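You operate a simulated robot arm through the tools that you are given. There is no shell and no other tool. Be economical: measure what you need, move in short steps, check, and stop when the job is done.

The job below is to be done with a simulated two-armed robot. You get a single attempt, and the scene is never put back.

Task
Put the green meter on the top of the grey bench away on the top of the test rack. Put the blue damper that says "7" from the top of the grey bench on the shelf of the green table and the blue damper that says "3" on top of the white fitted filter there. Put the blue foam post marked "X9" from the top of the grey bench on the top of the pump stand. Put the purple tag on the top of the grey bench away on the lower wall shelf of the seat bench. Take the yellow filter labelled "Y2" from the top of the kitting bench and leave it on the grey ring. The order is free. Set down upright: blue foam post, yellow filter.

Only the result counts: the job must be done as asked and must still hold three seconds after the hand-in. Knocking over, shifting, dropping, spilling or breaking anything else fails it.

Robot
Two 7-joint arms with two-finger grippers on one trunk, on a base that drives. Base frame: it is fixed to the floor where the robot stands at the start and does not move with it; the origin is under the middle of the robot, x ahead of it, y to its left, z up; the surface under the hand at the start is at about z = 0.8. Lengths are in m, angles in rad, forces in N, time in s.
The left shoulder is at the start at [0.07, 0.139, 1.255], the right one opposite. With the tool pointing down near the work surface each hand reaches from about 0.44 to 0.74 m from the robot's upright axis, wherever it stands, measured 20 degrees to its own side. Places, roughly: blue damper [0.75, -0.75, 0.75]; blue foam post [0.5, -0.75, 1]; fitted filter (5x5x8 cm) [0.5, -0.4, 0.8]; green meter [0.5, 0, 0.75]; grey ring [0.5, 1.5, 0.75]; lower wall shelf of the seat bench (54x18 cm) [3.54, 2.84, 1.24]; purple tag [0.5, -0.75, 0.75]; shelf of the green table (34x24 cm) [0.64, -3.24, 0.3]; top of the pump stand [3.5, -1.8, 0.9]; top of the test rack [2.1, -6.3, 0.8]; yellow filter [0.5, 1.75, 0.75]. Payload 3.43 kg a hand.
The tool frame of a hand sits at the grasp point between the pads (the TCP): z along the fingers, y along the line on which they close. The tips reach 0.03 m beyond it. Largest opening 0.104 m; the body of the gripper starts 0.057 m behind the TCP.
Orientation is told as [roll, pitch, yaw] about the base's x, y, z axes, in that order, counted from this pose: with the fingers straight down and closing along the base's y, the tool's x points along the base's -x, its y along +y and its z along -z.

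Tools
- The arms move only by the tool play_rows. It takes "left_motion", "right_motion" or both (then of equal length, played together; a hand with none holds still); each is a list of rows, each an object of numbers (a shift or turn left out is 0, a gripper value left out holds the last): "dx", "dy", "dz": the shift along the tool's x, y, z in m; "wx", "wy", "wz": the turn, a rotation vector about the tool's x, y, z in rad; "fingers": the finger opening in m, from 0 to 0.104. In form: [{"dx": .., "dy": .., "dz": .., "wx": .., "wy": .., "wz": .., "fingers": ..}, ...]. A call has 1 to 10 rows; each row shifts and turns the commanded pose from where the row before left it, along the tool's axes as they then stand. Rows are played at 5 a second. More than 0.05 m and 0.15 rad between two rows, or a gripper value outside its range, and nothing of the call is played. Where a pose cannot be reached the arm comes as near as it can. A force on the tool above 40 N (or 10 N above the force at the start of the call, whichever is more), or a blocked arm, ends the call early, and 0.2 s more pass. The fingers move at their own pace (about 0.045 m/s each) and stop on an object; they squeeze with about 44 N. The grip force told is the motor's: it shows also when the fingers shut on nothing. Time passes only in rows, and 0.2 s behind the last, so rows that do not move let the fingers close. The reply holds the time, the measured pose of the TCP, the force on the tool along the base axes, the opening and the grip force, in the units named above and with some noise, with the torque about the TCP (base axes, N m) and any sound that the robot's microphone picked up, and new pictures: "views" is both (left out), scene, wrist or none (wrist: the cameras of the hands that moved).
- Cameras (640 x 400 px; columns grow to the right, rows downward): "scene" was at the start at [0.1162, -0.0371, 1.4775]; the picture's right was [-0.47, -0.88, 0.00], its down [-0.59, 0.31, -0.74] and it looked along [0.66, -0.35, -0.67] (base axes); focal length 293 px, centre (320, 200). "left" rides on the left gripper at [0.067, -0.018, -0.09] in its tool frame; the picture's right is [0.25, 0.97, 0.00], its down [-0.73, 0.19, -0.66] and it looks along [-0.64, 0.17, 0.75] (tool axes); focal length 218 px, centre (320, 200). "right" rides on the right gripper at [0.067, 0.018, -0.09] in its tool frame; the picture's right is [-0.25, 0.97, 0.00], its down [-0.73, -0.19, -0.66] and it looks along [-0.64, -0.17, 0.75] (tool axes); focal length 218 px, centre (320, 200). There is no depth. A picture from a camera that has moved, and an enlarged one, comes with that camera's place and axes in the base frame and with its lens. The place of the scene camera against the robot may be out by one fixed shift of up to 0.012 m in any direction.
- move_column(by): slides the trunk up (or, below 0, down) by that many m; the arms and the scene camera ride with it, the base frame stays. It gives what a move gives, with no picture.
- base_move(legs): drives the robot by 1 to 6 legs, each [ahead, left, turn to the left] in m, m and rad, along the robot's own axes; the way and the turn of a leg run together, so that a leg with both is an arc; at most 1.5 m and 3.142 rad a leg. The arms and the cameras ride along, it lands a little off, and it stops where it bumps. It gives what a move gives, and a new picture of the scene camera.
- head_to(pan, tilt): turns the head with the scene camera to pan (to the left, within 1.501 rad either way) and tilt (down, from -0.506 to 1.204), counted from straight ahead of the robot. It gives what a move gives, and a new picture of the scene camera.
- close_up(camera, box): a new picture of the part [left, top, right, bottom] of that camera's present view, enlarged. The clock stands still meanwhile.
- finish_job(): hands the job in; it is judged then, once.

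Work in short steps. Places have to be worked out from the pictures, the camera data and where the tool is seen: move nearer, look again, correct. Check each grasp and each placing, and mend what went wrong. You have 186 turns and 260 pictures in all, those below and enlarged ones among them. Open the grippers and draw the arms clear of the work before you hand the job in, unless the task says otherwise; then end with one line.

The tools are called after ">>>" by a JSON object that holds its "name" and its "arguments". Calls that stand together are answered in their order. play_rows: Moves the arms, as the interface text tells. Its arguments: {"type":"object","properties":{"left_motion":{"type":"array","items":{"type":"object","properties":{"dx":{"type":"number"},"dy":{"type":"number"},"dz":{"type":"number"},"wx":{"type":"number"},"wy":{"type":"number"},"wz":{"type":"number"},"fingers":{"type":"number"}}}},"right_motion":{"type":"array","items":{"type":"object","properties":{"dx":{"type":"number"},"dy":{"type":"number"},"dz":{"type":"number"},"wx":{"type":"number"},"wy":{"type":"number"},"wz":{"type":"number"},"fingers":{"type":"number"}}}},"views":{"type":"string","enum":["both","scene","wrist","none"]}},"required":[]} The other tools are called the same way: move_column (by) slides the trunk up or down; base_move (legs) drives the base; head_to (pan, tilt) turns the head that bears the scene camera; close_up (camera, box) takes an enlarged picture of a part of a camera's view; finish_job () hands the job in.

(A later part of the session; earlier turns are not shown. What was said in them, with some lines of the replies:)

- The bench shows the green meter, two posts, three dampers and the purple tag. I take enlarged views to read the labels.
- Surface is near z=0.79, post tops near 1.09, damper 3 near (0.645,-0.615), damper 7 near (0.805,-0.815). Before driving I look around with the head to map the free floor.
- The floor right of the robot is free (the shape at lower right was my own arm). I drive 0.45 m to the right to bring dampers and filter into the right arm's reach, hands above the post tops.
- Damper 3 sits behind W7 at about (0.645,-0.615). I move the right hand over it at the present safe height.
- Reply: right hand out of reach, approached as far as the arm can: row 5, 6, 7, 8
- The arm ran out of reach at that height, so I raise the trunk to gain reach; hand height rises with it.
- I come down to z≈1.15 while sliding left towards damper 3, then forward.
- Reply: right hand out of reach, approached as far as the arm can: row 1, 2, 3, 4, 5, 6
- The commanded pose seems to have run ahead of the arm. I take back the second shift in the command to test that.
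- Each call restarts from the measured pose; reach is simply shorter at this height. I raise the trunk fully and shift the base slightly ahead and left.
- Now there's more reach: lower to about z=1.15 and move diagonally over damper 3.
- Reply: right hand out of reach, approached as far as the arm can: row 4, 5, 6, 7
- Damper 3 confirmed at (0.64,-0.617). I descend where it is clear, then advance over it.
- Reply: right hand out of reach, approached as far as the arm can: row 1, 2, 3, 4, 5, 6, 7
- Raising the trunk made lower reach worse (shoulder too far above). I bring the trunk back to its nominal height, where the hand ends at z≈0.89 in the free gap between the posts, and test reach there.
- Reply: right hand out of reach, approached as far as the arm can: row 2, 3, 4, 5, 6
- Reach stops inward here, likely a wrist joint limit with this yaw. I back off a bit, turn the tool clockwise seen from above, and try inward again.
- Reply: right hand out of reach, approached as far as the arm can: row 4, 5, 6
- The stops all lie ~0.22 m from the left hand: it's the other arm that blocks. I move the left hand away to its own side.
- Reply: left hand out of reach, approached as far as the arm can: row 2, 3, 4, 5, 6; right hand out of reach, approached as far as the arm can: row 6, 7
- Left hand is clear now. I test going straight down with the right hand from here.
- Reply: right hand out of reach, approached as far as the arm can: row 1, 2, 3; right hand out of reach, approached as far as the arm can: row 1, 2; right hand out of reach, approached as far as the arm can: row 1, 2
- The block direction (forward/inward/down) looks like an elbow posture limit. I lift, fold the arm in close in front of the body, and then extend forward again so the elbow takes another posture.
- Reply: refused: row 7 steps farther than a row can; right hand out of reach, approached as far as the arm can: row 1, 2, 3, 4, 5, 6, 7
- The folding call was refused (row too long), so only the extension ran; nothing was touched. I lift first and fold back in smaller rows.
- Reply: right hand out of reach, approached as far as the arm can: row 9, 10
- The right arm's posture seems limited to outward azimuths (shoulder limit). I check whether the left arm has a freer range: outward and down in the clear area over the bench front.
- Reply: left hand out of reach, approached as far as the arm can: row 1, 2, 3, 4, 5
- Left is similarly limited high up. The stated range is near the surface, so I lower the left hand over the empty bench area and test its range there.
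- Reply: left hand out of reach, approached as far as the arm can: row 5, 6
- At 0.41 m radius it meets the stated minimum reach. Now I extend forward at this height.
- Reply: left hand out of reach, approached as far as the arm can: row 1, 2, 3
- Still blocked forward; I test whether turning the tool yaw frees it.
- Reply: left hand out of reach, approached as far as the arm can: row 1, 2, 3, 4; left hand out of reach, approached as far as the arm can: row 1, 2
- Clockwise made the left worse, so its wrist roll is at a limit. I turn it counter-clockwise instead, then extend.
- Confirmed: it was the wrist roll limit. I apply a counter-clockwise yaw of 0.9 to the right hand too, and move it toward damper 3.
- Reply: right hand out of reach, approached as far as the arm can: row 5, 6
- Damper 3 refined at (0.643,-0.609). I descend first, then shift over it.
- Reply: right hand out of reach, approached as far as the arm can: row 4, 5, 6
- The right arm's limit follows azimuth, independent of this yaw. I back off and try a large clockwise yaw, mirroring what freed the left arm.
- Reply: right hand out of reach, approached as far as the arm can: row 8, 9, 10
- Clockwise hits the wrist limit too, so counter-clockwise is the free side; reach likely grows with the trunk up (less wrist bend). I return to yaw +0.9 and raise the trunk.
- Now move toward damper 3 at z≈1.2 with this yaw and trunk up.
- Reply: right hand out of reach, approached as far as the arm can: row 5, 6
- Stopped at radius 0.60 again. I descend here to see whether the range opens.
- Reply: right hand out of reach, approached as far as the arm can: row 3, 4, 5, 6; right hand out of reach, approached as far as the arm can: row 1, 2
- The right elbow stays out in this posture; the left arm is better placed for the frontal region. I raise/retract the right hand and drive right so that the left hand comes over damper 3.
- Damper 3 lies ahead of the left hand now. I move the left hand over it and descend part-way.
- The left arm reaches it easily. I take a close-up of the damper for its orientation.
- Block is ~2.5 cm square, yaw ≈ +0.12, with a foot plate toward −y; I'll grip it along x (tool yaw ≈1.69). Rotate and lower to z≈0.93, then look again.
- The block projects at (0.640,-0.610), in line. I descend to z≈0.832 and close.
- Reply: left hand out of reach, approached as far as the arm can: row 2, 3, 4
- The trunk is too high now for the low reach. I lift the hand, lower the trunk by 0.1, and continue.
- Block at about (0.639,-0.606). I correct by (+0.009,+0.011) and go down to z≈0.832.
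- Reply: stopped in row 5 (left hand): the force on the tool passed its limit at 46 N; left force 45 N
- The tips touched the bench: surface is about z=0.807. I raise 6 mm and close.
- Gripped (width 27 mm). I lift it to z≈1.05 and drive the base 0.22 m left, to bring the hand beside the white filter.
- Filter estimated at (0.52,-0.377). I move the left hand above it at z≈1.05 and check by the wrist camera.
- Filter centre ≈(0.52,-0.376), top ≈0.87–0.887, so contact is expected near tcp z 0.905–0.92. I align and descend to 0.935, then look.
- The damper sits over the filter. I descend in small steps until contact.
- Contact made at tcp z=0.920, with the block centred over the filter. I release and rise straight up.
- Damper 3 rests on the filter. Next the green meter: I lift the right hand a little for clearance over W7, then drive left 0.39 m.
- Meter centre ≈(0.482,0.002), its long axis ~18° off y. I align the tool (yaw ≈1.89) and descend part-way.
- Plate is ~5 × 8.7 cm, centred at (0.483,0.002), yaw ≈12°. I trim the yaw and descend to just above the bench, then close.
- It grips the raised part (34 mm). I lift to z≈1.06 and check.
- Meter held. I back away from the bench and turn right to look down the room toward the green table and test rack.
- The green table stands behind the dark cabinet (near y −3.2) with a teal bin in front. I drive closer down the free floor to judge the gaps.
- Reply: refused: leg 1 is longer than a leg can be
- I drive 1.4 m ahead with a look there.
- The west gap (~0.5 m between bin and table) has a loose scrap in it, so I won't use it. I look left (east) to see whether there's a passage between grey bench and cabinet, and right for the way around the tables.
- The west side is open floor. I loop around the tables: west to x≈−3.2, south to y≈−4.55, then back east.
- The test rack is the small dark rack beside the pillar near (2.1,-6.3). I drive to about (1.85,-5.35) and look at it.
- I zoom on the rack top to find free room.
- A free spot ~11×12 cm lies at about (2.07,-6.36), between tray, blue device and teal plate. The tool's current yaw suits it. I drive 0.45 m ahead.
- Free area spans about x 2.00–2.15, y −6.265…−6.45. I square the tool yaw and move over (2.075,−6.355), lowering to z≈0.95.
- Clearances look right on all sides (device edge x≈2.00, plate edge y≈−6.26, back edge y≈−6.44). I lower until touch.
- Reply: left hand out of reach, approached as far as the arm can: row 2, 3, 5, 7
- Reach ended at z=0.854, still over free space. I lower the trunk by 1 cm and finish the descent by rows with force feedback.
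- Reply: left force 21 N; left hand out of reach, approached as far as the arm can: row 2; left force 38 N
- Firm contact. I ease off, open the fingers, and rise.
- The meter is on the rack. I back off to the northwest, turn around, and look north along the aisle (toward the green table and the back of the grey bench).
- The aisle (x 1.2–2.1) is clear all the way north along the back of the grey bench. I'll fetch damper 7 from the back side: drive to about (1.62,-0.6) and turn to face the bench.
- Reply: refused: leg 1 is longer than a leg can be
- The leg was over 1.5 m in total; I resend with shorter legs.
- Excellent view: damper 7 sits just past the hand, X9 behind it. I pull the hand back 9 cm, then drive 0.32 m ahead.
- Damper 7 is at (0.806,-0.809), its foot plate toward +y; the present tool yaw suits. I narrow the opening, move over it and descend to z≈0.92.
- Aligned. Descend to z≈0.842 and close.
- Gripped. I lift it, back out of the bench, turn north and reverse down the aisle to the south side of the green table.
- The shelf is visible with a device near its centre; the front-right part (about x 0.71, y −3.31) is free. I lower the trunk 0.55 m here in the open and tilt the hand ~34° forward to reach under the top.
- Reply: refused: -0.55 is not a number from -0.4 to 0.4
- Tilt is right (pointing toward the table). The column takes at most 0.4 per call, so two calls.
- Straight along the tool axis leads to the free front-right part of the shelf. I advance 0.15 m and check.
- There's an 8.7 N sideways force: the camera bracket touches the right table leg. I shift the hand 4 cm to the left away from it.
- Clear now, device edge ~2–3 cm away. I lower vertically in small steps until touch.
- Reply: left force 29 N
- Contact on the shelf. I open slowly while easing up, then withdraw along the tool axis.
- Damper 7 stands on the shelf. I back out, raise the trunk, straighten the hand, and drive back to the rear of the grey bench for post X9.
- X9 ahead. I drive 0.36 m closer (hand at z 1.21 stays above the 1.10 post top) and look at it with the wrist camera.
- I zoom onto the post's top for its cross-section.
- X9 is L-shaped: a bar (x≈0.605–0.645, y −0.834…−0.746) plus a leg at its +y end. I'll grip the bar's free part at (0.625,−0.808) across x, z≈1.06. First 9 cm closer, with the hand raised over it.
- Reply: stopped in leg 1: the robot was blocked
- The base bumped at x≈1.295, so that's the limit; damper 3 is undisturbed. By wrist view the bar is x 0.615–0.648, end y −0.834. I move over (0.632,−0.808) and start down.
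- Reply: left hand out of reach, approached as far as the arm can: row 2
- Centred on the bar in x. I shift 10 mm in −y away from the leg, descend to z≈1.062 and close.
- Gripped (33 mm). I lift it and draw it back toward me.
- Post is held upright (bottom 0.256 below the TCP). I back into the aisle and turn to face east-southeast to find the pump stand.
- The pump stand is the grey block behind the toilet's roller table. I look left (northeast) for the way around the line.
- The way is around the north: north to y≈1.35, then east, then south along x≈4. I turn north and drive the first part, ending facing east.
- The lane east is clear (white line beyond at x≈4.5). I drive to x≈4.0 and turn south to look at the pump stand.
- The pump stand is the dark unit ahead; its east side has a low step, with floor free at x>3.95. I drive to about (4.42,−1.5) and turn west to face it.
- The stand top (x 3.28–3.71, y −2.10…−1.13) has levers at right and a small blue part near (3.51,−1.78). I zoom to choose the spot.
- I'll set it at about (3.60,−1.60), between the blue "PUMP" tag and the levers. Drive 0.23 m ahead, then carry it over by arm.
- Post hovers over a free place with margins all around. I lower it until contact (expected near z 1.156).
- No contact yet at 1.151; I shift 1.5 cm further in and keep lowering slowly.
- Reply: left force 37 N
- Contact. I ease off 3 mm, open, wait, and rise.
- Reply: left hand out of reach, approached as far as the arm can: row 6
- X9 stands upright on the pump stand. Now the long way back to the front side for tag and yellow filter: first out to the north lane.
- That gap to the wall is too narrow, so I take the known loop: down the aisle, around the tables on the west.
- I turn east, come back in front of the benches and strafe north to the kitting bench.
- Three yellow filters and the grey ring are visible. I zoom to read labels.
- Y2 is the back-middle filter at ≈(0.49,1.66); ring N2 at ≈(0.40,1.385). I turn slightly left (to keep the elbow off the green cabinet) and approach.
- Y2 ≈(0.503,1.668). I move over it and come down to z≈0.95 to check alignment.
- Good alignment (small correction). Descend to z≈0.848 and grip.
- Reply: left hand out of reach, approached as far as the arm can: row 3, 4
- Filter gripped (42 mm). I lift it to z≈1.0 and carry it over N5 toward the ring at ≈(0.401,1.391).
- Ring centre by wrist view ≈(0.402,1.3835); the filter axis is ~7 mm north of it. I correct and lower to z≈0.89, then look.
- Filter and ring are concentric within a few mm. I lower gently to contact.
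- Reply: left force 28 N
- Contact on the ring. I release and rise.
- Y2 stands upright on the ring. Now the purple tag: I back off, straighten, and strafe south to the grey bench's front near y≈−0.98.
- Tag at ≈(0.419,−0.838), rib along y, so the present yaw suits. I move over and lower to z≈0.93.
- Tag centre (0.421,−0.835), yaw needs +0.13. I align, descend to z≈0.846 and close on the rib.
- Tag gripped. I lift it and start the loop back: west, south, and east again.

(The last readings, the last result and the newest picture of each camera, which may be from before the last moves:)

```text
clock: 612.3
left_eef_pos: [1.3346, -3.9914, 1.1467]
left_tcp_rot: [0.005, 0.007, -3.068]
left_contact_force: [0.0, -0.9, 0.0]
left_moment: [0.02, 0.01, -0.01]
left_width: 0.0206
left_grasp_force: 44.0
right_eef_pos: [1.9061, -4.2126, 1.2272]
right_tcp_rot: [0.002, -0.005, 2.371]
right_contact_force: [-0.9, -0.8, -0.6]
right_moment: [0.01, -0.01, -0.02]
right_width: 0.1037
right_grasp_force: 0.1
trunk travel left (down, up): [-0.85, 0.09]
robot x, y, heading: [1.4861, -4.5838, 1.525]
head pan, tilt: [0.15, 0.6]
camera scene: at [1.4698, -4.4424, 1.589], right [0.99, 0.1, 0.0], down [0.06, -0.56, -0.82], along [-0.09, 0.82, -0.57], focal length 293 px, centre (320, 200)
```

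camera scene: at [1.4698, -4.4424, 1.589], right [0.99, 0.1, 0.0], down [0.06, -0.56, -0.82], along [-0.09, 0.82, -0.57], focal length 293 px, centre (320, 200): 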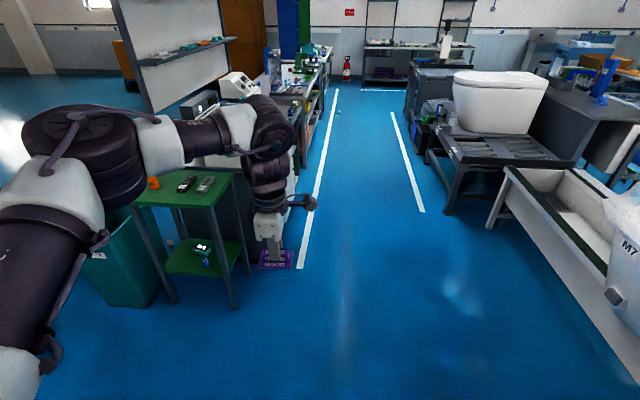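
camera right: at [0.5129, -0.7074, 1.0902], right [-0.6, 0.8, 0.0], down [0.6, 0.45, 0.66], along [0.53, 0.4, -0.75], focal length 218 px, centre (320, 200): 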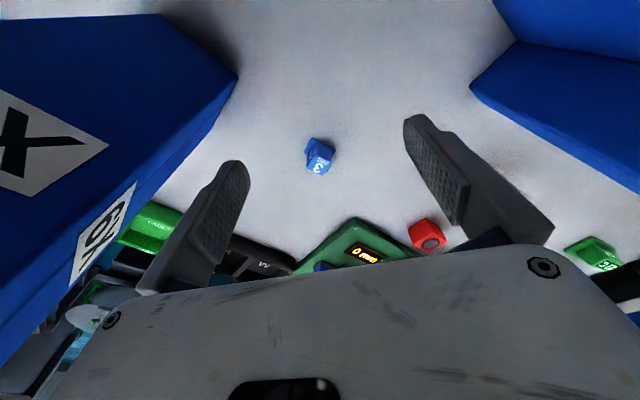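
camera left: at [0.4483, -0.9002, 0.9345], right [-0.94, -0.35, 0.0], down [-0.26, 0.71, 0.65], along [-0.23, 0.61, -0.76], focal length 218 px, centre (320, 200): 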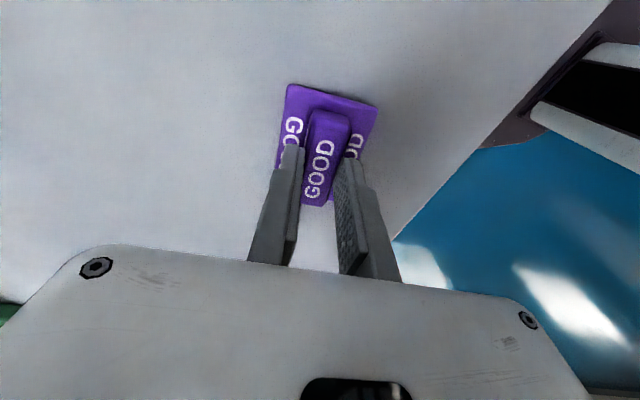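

I go on north up the aisle to y≈1.3 and turn east.

>>> {"name": "base_move", "arguments": {"legs": [[0, -0.22, 0.046], [1.47, 0, 0], [1.47, 0, 0], [1.47, 0, 0], [1.4, 0, 0], [0, 0, -1.571]]}}

>>> {"name": "head_to", "arguments": {"pan": 0.75, "tilt": 0.25}}

```text
clock: 645.2
left_eef_pos: [2.2665, 1.4031, 1.1462]
left_tcp_rot: [0.004, 0.006, 1.664]
left_contact_force: [-0.1, 0.5, -0.1]
left_moment: [0.03, 0.0, -0.01]
left_width: 0.0201
left_grasp_force: 44.1
right_eef_pos: [2.0587, 0.8256, 1.2269]
right_tcp_rot: [-0.001, -0.001, 0.821]
right_contact_force: [-0.3, -0.1, 0.0]
right_moment: [-0.02, 0.02, 0.0]
right_width: 0.1039
right_grasp_force: 0.1
trunk travel left (down, up): [-0.85, 0.09]
robot x, y, heading: [1.6792, 1.2418, -0.029]
head pan, tilt: [0.15, 0.6]
camera scene: at [1.8095, 1.2528, 1.589], right [0.12, -0.99, 0.0], down [-0.56, -0.07, -0.82], along [0.82, 0.1, -0.57], focal length 293 px, centre (320, 200)
```

scene: 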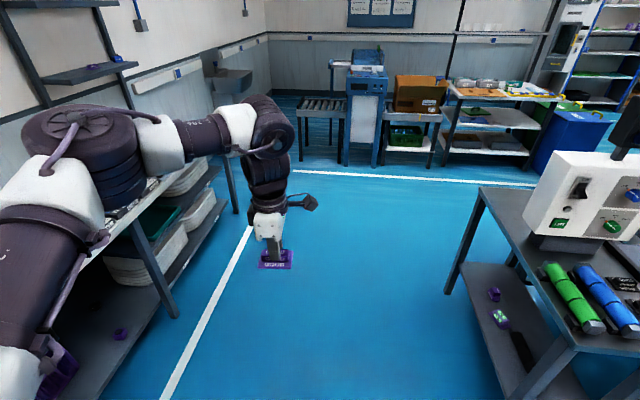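

```text
clock: 646.2
left_eef_pos: [2.2661, 1.402, 1.1443]
left_tcp_rot: [0.005, 0.007, 1.665]
left_contact_force: [0.5, 0.0, 0.0]
left_moment: [-0.01, -0.02, 0.01]
left_width: 0.0205
left_grasp_force: 44.2
right_eef_pos: [2.0572, 0.8265, 1.2273]
right_tcp_rot: [0.002, -0.003, 0.823]
right_contact_force: [0.0, -0.1, -0.3]
right_moment: [-0.04, -0.01, 0.01]
right_width: 0.1041
right_grasp_force: 0.1
trunk travel left (down, up): [-0.85, 0.09]
robot x, y, heading: [1.6806, 1.2419, -0.022]
head pan, tilt: [0.75, 0.25]
camera scene: at [1.7917, 1.3032, 1.6212], right [0.66, -0.75, 0.0], down [-0.19, -0.16, -0.97], along [0.73, 0.64, -0.25], focal length 293 px, centre (320, 200)
```

scene: 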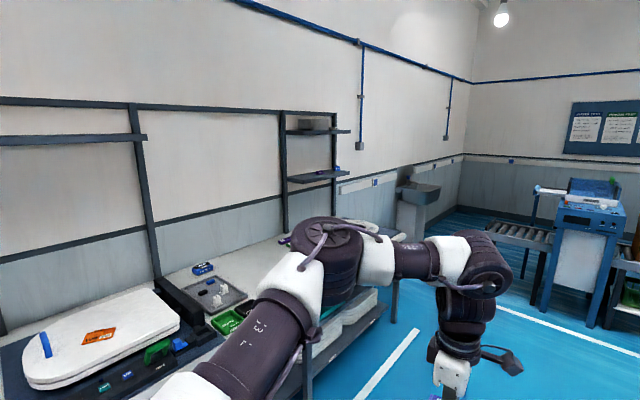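

The lower wall shelf is at the right end of the seat bench (z≈1.24), with another shelf ~0.38 m above. I drive to face it from (3.68,1.5) and look.

>>> {"name": "base_move", "arguments": {"legs": [[1.0, 0, 0], [1.0, 0.2, 0.022], [0, 0, 1.571]]}}

>>> {"name": "head_to", "arguments": {"pan": 0.1, "tilt": 0.3}}

```text
clock: 660.1
left_eef_pos: [3.533, 1.9672, 1.1462]
left_tcp_rot: [0.001, 0.006, -3.06]
left_contact_force: [0.6, -0.2, -0.3]
left_moment: [0.0, 0.01, -0.01]
left_width: 0.0205
left_grasp_force: 44.2
right_eef_pos: [4.1069, 1.752, 1.2273]
right_tcp_rot: [0.002, -0.003, 2.382]
right_contact_force: [-0.4, -0.8, -0.5]
right_moment: [0.02, 0.0, -0.02]
right_width: 0.1041
right_grasp_force: 0.1
trunk travel left (down, up): [-0.85, 0.09]
robot x, y, heading: [3.6873, 1.3785, 1.53]
head pan, tilt: [0.75, 0.25]
camera scene: at [3.6205, 1.5024, 1.6213], right [0.76, 0.65, 0.0], down [0.16, -0.19, -0.97], along [-0.63, 0.73, -0.25], focal length 293 px, centre (320, 200)
```

scene: 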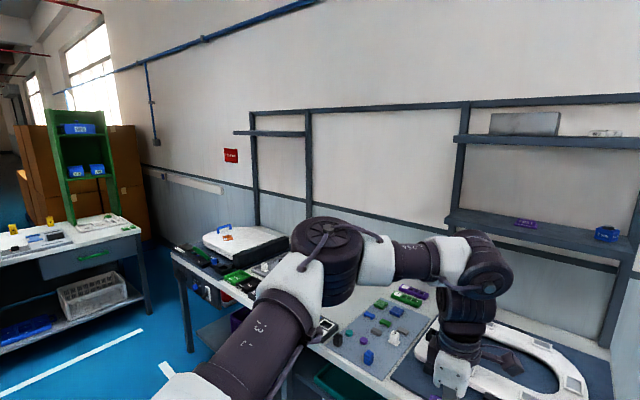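

```text
clock: 661.1
left_eef_pos: [3.532, 1.9685, 1.1464]
left_tcp_rot: [0.004, 0.006, -3.06]
left_contact_force: [0.5, 0.0, -1.1]
left_moment: [-0.03, -0.02, -0.03]
left_width: 0.0206
left_grasp_force: 44.0
right_eef_pos: [4.106, 1.7523, 1.2264]
right_tcp_rot: [0.001, -0.002, 2.381]
right_contact_force: [0.5, -0.4, -0.5]
right_moment: [0.01, -0.01, 0.01]
right_width: 0.104
right_grasp_force: 0.1
trunk travel left (down, up): [-0.85, 0.09]
robot x, y, heading: [3.69, 1.3806, 1.535]
head pan, tilt: [0.099, 0.3]
camera scene: at [3.6754, 1.525, 1.6165], right [1.0, 0.06, 0.0], down [0.02, -0.3, -0.96], along [-0.06, 0.95, -0.3], focal length 293 px, centre (320, 200)
```

scene: 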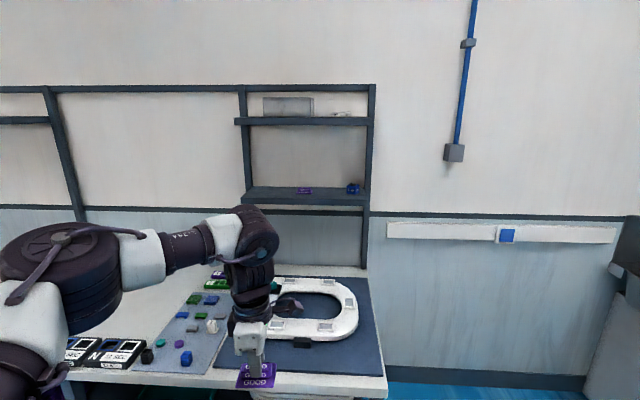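

The lower shelf's left part (x≈3.30–3.47) is free. I raise the trunk fully, square and tilt the hand ~60° forward, and lift it to z≈1.33 here in free space.

>>> {"name": "move_column", "arguments": {"by": 0.09}}

>>> {"name": "play_rows", "arguments": {"left_motion": [{"wz": 0.118}, {"wx": 0.15}, {"wx": 0.15}, {"wx": 0.15}, {"wx": 0.15}, {"wx": 0.15}, {"wx": 0.15}, {"wx": 0.147}, {"dy": -0.043, "dz": -0.025}, {"dy": -0.043, "dz": -0.025}], "views": "none"}}

```text
clock: 662.3
left_eef_pos: [3.5322, 1.9683, 1.2354]
left_tcp_rot: [0.005, 0.007, -3.059]
left_contact_force: [0.7, -0.8, -0.9]
left_moment: [0.0, -0.01, -0.01]
left_width: 0.0209
left_grasp_force: 44.2
right_eef_pos: [4.1056, 1.752, 1.318]
right_tcp_rot: [0.002, -0.002, 2.379]
right_contact_force: [0.7, -0.9, -0.3]
right_moment: [0.0, 0.0, 0.0]
right_width: 0.1038
right_grasp_force: 0.1
trunk travel left (down, up): [-0.94, 0.0]
robot x, y, heading: [3.685, 1.3813, 1.534]
head pan, tilt: [0.099, 0.3]
```

```text
clock: 664.5
left_eef_pos: [3.5338, 1.9647, 1.3358]
left_tcp_rot: [-1.045, 0.006, 3.105]
left_contact_force: [-1.2, -0.2, -0.3]
left_moment: [0.04, 0.03, 0.04]
left_width: 0.0204
left_grasp_force: 43.8
right_eef_pos: [4.1083, 1.7499, 1.3169]
right_tcp_rot: [-0.002, -0.006, 2.38]
right_contact_force: [-0.2, -1.3, -0.1]
right_moment: [0.04, 0.01, 0.01]
right_width: 0.1039
right_grasp_force: 0.1
trunk travel left (down, up): [-0.94, 0.0]
robot x, y, heading: [3.6858, 1.383, 1.534]
head pan, tilt: [0.099, 0.3]
```

Now I shift left and drive up to the bench (keeping ~0.35 m from its edge).

>>> {"name": "base_move", "arguments": {"legs": [[0, 0.155, 0.037], [0.46, 0, 0]]}}

>>> {"name": "play_rows", "arguments": {"left_motion": [{"dy": -0.02, "dz": 0.035}, {"dy": -0.02, "dz": 0.035}, {"dy": -0.02, "dz": 0.035}, {"dy": -0.02, "dz": 0.035}, {"dy": -0.02, "dz": 0.035}, {}], "views": "both"}}

```text
clock: 668.3
left_eef_pos: [3.364, 2.4133, 1.3358]
left_tcp_rot: [-1.049, 0.01, 3.134]
left_contact_force: [-0.3, 0.2, 0.0]
left_moment: [0.02, 0.0, -0.01]
left_width: 0.0206
left_grasp_force: 43.8
right_eef_pos: [3.9445, 2.2174, 1.3194]
right_tcp_rot: [0.0, -0.003, 2.411]
right_contact_force: [0.3, -0.7, -0.6]
right_moment: [0.0, 0.02, 0.02]
right_width: 0.1039
right_grasp_force: 0.0
trunk travel left (down, up): [-0.94, 0.0]
robot x, y, heading: [3.5394, 1.8336, 1.562]
head pan, tilt: [0.099, 0.3]
camera scene: at [3.5206, 1.9768, 1.7068], right [1.0, 0.09, 0.0], down [0.03, -0.29, -0.96], along [-0.09, 0.95, -0.29], focal length 293 px, centre (320, 200)
```

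scene: 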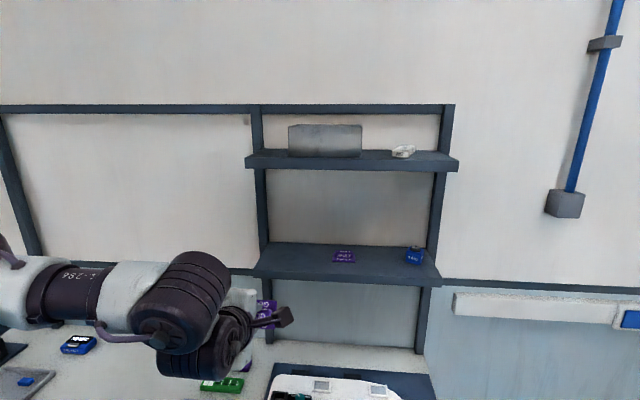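

```text
clock: 669.7
left_eef_pos: [3.3641, 2.6171, 1.3331]
left_tcp_rot: [-1.046, 0.006, 3.136]
left_contact_force: [-0.7, 0.6, -0.8]
left_moment: [-0.03, -0.02, 0.0]
left_width: 0.0205
left_grasp_force: 44.0
right_eef_pos: [3.9446, 2.2192, 1.3171]
right_tcp_rot: [-0.001, -0.002, 2.409]
right_contact_force: [0.3, -0.5, 0.1]
right_moment: [-0.02, -0.03, 0.0]
right_width: 0.104
right_grasp_force: 0.0
trunk travel left (down, up): [-0.94, 0.0]
robot x, y, heading: [3.5359, 1.8361, 1.557]
head pan, tilt: [0.099, 0.3]
camera scene: at [3.5211, 1.9794, 1.7065], right [1.0, 0.09, 0.0], down [0.03, -0.29, -0.96], along [-0.09, 0.95, -0.3], focal length 293 px, centre (320, 200)
camera left: at [3.4329, 2.5478, 1.3942], right [0.26, -0.49, -0.83], down [-0.74, -0.66, 0.16], along [-0.63, 0.57, -0.53], focal length 218 px, centre (320, 200)
```

scene: 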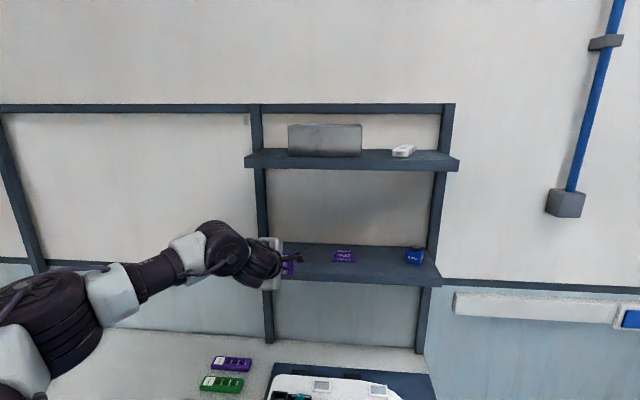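
left: 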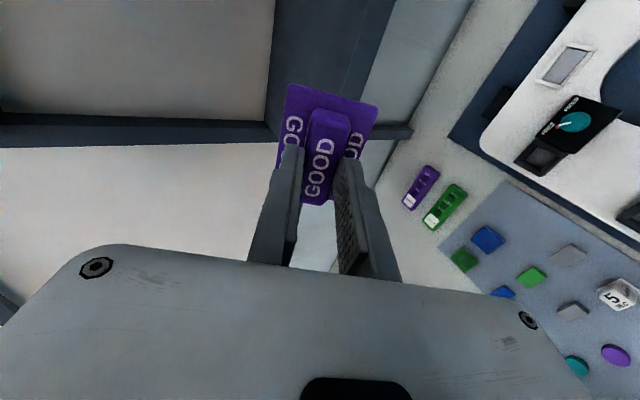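

The shelf front edge is at y≈2.72–2.75; the tag hangs ~5 cm above shelf level. I shift 3 cm right and advance 0.155 m over the shelf.

>>> {"name": "play_rows", "arguments": {"left_motion": [{"dx": 0.015, "dy": -0.02, "dz": 0.034}, {"dx": 0.015, "dy": -0.02, "dz": 0.034}, {"dy": -0.02, "dz": 0.034}, {"dy": -0.018, "dz": 0.032}, {}], "views": "both"}}

```text
clock: 670.9
left_eef_pos: [3.3955, 2.7222, 1.3388]
left_tcp_rot: [-1.046, 0.007, 3.133]
left_contact_force: [-0.5, 0.7, 0.2]
left_moment: [-0.05, -0.02, 0.02]
left_width: 0.0203
left_grasp_force: 44.2
left hand out of reach, approached as far as the arm can: row 3, 4
right_eef_pos: [3.945, 2.2206, 1.3169]
right_tcp_rot: [0.002, -0.003, 2.409]
right_contact_force: [-0.5, -0.7, -0.3]
right_moment: [-0.02, 0.0, -0.01]
right_width: 0.104
right_grasp_force: 0.1
trunk travel left (down, up): [-0.94, 0.0]
robot x, y, heading: [3.5356, 1.8362, 1.559]
head pan, tilt: [0.099, 0.3]
camera scene: at [3.5215, 1.9807, 1.7064], right [1.0, 0.09, 0.0], down [0.03, -0.3, -0.95], along [-0.09, 0.95, -0.3], focal length 293 px, centre (320, 200)
camera left: at [3.4637, 2.6527, 1.4002], right [0.25, -0.49, -0.84], down [-0.74, -0.66, 0.16], along [-0.63, 0.57, -0.53], focal length 218 px, centre (320, 200)
```

scene: 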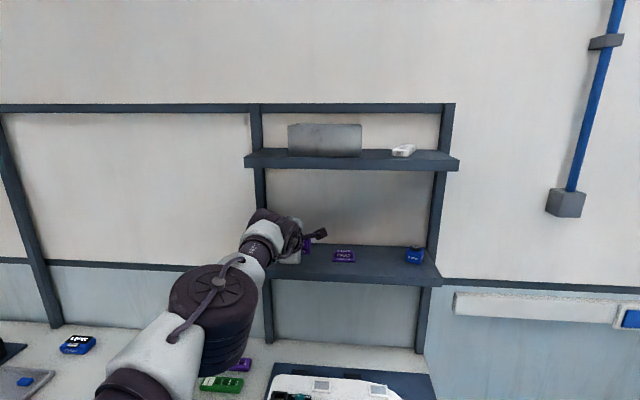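
left: 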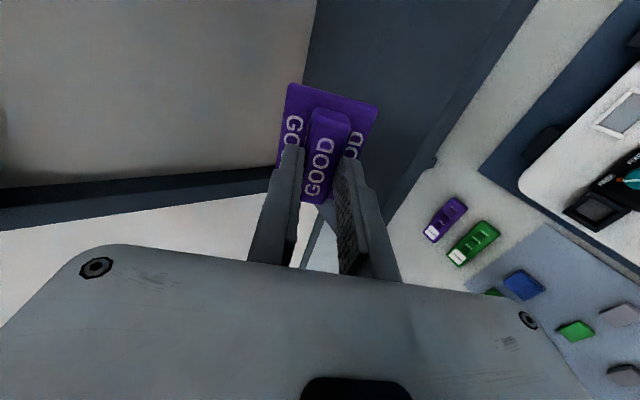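

Reach ended at y=2.722; the shelf front edge is at y≈2.727. I creep the base 3.5 cm ahead (clearance to the bench remains).

>>> {"name": "base_move", "arguments": {"legs": [[0.035, 0, 0]]}}

>>> {"name": "close_up", "arguments": {"camera": "left", "box": [160, 0, 560, 250]}}

```text
clock: 671.7
left_eef_pos: [3.3962, 2.7475, 1.346]
left_tcp_rot: [-1.052, 0.007, 3.132]
left_contact_force: [0.1, -1.5, -0.5]
left_moment: [-0.06, -0.01, 0.02]
left_width: 0.0209
left_grasp_force: 44.0
right_eef_pos: [3.946, 2.2459, 1.3206]
right_tcp_rot: [-0.006, -0.006, 2.407]
right_contact_force: [0.4, 0.3, 0.1]
right_moment: [0.09, -0.02, 0.01]
right_width: 0.1038
right_grasp_force: 0.0
trunk travel left (down, up): [-0.94, 0.0]
robot x, y, heading: [3.5367, 1.8679, 1.562]
head pan, tilt: [0.099, 0.3]
camera scene: at [3.5215, 2.0032, 1.7076], right [1.0, 0.09, 0.0], down [0.03, -0.29, -0.96], along [-0.09, 0.95, -0.29], focal length 293 px, centre (320, 200)
```

scene: 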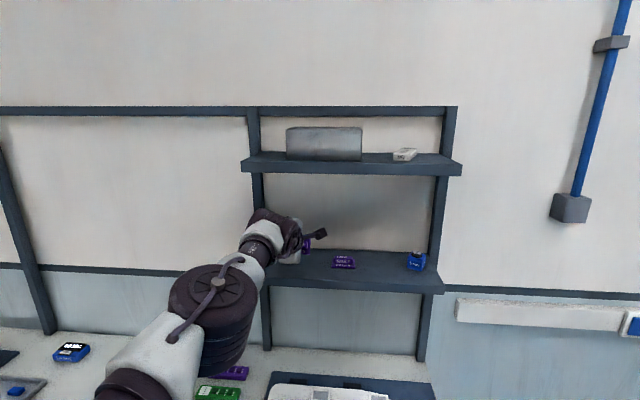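

```text
1.60 times, centred on (360, 125) of left
camera zoom: at [3.4636, 2.6776, 1.4067], right [0.26, -0.48, -0.84], down [-0.74, -0.66, 0.15], along [-0.63, 0.58, -0.52], focal length 349 px, centre (256, 320)
```

zoom: 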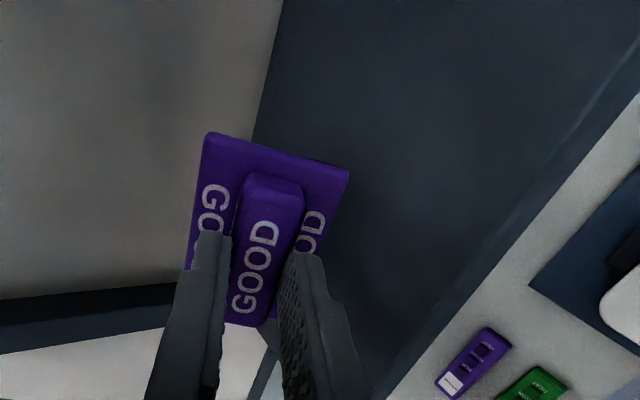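

The tag hangs fully over the shelf. I lower it with the trunk: 5 cm first, then by small steps.

>>> {"name": "move_column", "arguments": {"by": -0.05}}

>>> {"name": "play_rows", "arguments": {"left_motion": [{"dy": 0.0035, "dz": 0.002}, {"dy": 0.0035, "dz": 0.002}, {"dy": 0.0035, "dz": 0.002}, {"dy": 0.0035, "dz": 0.002}, {"dy": 0.0035, "dz": 0.002}, {}], "views": "wrist"}}

```text
clock: 672.6
left_eef_pos: [3.3959, 2.7562, 1.2901]
left_tcp_rot: [-1.045, 0.007, 3.132]
left_contact_force: [0.5, 0.4, -0.1]
left_moment: [0.0, 0.01, 0.0]
left_width: 0.0205
left_grasp_force: 44.1
right_eef_pos: [3.9459, 2.2541, 1.2663]
right_tcp_rot: [0.001, 0.0, 2.409]
right_contact_force: [-0.7, 0.4, -0.1]
right_moment: [0.01, 0.02, 0.0]
right_width: 0.104
right_grasp_force: 0.0
trunk travel left (down, up): [-0.89, 0.05]
robot x, y, heading: [3.5385, 1.8689, 1.562]
head pan, tilt: [0.099, 0.3]
```

```text
clock: 674.0
left_eef_pos: [3.3966, 2.7516, 1.2837]
left_tcp_rot: [-1.069, 0.009, 3.132]
left_contact_force: [-2.2, 2.8, 36.9]
left_moment: [1.16, 0.27, 0.08]
left_width: 0.0204
left_grasp_force: 44.2
right_eef_pos: [3.9453, 2.2474, 1.2695]
right_tcp_rot: [-0.003, -0.007, 2.409]
right_contact_force: [-1.1, -0.5, 0.3]
right_moment: [-0.01, 0.04, -0.04]
right_width: 0.1041
right_grasp_force: 0.0
trunk travel left (down, up): [-0.89, 0.05]
robot x, y, heading: [3.5389, 1.8672, 1.563]
head pan, tilt: [0.099, 0.3]
camera left: at [3.4644, 2.6804, 1.3441], right [0.26, -0.47, -0.85], down [-0.74, -0.66, 0.14], along [-0.63, 0.59, -0.51], focal length 218 px, centre (320, 200)
```

left: 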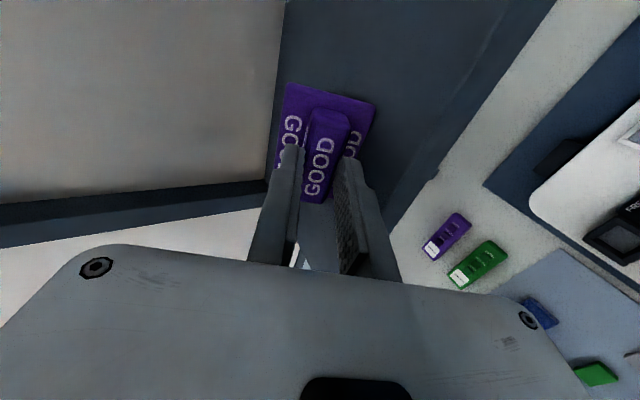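

Contact. I ease up a few mm while opening gradually so the tag settles forward onto the shelf, then withdraw.

>>> {"name": "play_rows", "arguments": {"left_motion": [{"dy": -0.0026, "dz": -0.0015}, {"dy": -0.001, "dz": -0.0006, "fingers": 0.027}, {"dy": -0.0017, "dz": -0.001, "fingers": 0.034}, {"dy": -0.0017, "dz": -0.001, "fingers": 0.042}, {}, {"dz": -0.02}, {"dz": -0.03}, {"dz": -0.04}, {}], "views": "both"}}

```text
clock: 676.0
left_eef_pos: [3.3961, 2.6801, 1.3205]
left_tcp_rot: [-1.046, 0.008, 3.133]
left_contact_force: [0.0, 0.9, -0.3]
left_moment: [0.01, 0.0, 0.0]
left_width: 0.042
left_grasp_force: 0.1
right_eef_pos: [3.9452, 2.2551, 1.2669]
right_tcp_rot: [0.002, -0.001, 2.408]
right_contact_force: [1.0, 0.3, 0.1]
right_moment: [0.03, 0.01, 0.0]
right_width: 0.1042
right_grasp_force: 0.0
trunk travel left (down, up): [-0.89, 0.05]
robot x, y, heading: [3.5339, 1.8661, 1.558]
head pan, tilt: [0.099, 0.3]
camera scene: at [3.5214, 2.0157, 1.6564], right [1.0, 0.09, 0.0], down [0.03, -0.3, -0.95], along [-0.09, 0.95, -0.3], focal length 293 px, centre (320, 200)
camera left: at [3.4635, 2.6114, 1.3815], right [0.26, -0.49, -0.83], down [-0.74, -0.66, 0.16], along [-0.63, 0.57, -0.53], focal length 218 px, centre (320, 200)
```

scene: 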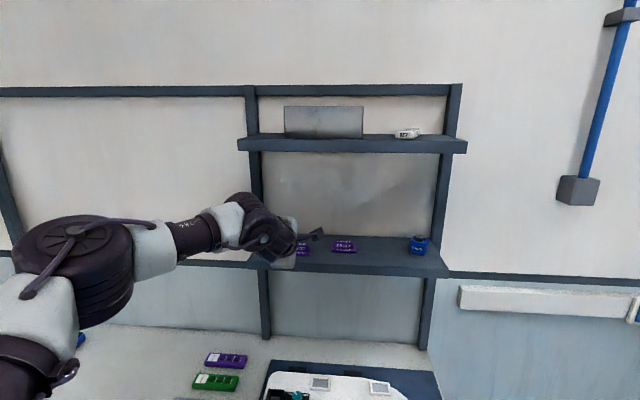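
left: 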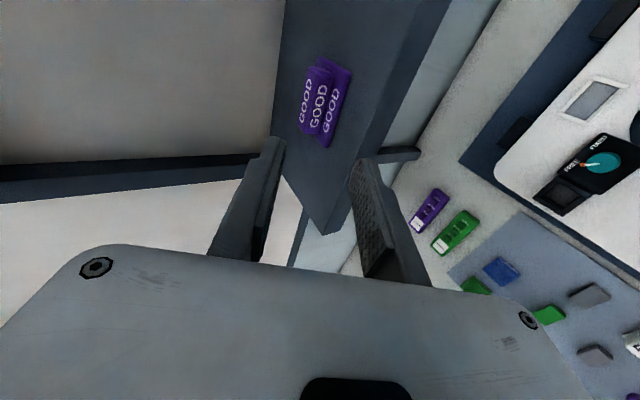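

The tag lies flat on the lower shelf. I back the robot away and open the gripper.

>>> {"name": "base_move", "arguments": {"legs": [[-0.5, 0, 0]]}}

>>> {"name": "play_rows", "arguments": {"left_motion": [{"fingers": 0.104, "dz": -0.02}, {}, {}], "views": "scene"}}

```text
clock: 679.0
left_eef_pos: [3.3912, 2.1778, 1.3201]
left_tcp_rot: [-1.044, 0.007, 3.134]
left_contact_force: [0.3, -0.2, 0.2]
left_moment: [0.01, -0.04, 0.02]
left_width: 0.042
left_grasp_force: 0.1
right_eef_pos: [3.9412, 1.7523, 1.2659]
right_tcp_rot: [0.002, -0.002, 2.411]
right_contact_force: [0.4, -0.5, -0.9]
right_moment: [-0.05, -0.01, 0.02]
right_width: 0.1037
right_grasp_force: 0.1
trunk travel left (down, up): [-0.89, 0.05]
robot x, y, heading: [3.5322, 1.3646, 1.562]
head pan, tilt: [0.099, 0.3]
camera scene: at [3.5167, 1.5134, 1.6562], right [1.0, 0.09, 0.0], down [0.03, -0.3, -0.95], along [-0.09, 0.95, -0.3], focal length 293 px, centre (320, 200)
```

scene: 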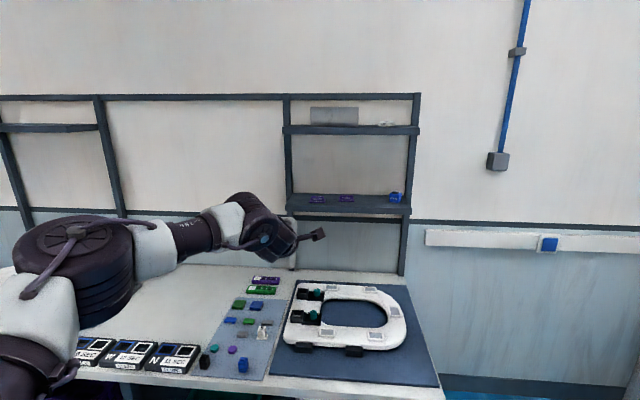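

```text
clock: 679.8
left_eef_pos: [3.3909, 2.1595, 1.3308]
left_tcp_rot: [-1.045, 0.008, 3.136]
left_contact_force: [0.0, -0.2, 1.1]
left_moment: [-0.02, 0.04, 0.03]
left_width: 0.1037
left_grasp_force: 0.1
right_eef_pos: [3.9404, 1.7509, 1.2667]
right_tcp_rot: [0.003, -0.003, 2.41]
right_contact_force: [-0.2, -0.9, -0.7]
right_moment: [0.01, 0.01, 0.03]
right_width: 0.104
right_grasp_force: 0.0
trunk travel left (down, up): [-0.89, 0.05]
robot x, y, heading: [3.5328, 1.3692, 1.564]
head pan, tilt: [0.099, 0.3]
camera scene: at [3.517, 1.5113, 1.6564], right [1.0, 0.09, 0.0], down [0.03, -0.3, -0.96], along [-0.09, 0.95, -0.3], focal length 293 px, centre (320, 200)
```

scene: 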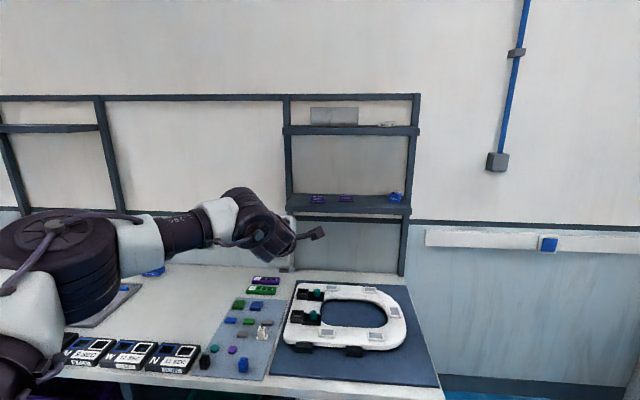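

All six objects are in place, the grippers are open, and the arms are clear of the work, so I hand the job in.

>>> {"name": "finish_job", "arguments": {}}

```text
The job is handed in.
```

All six objects are at their requested places, with the foam post and yellow filter upright, and the job is handed in. While driving, the base bumped the back of the grey bench once, and a hand bracket lightly touched a leg of the green table; nothing looked shifted either time.
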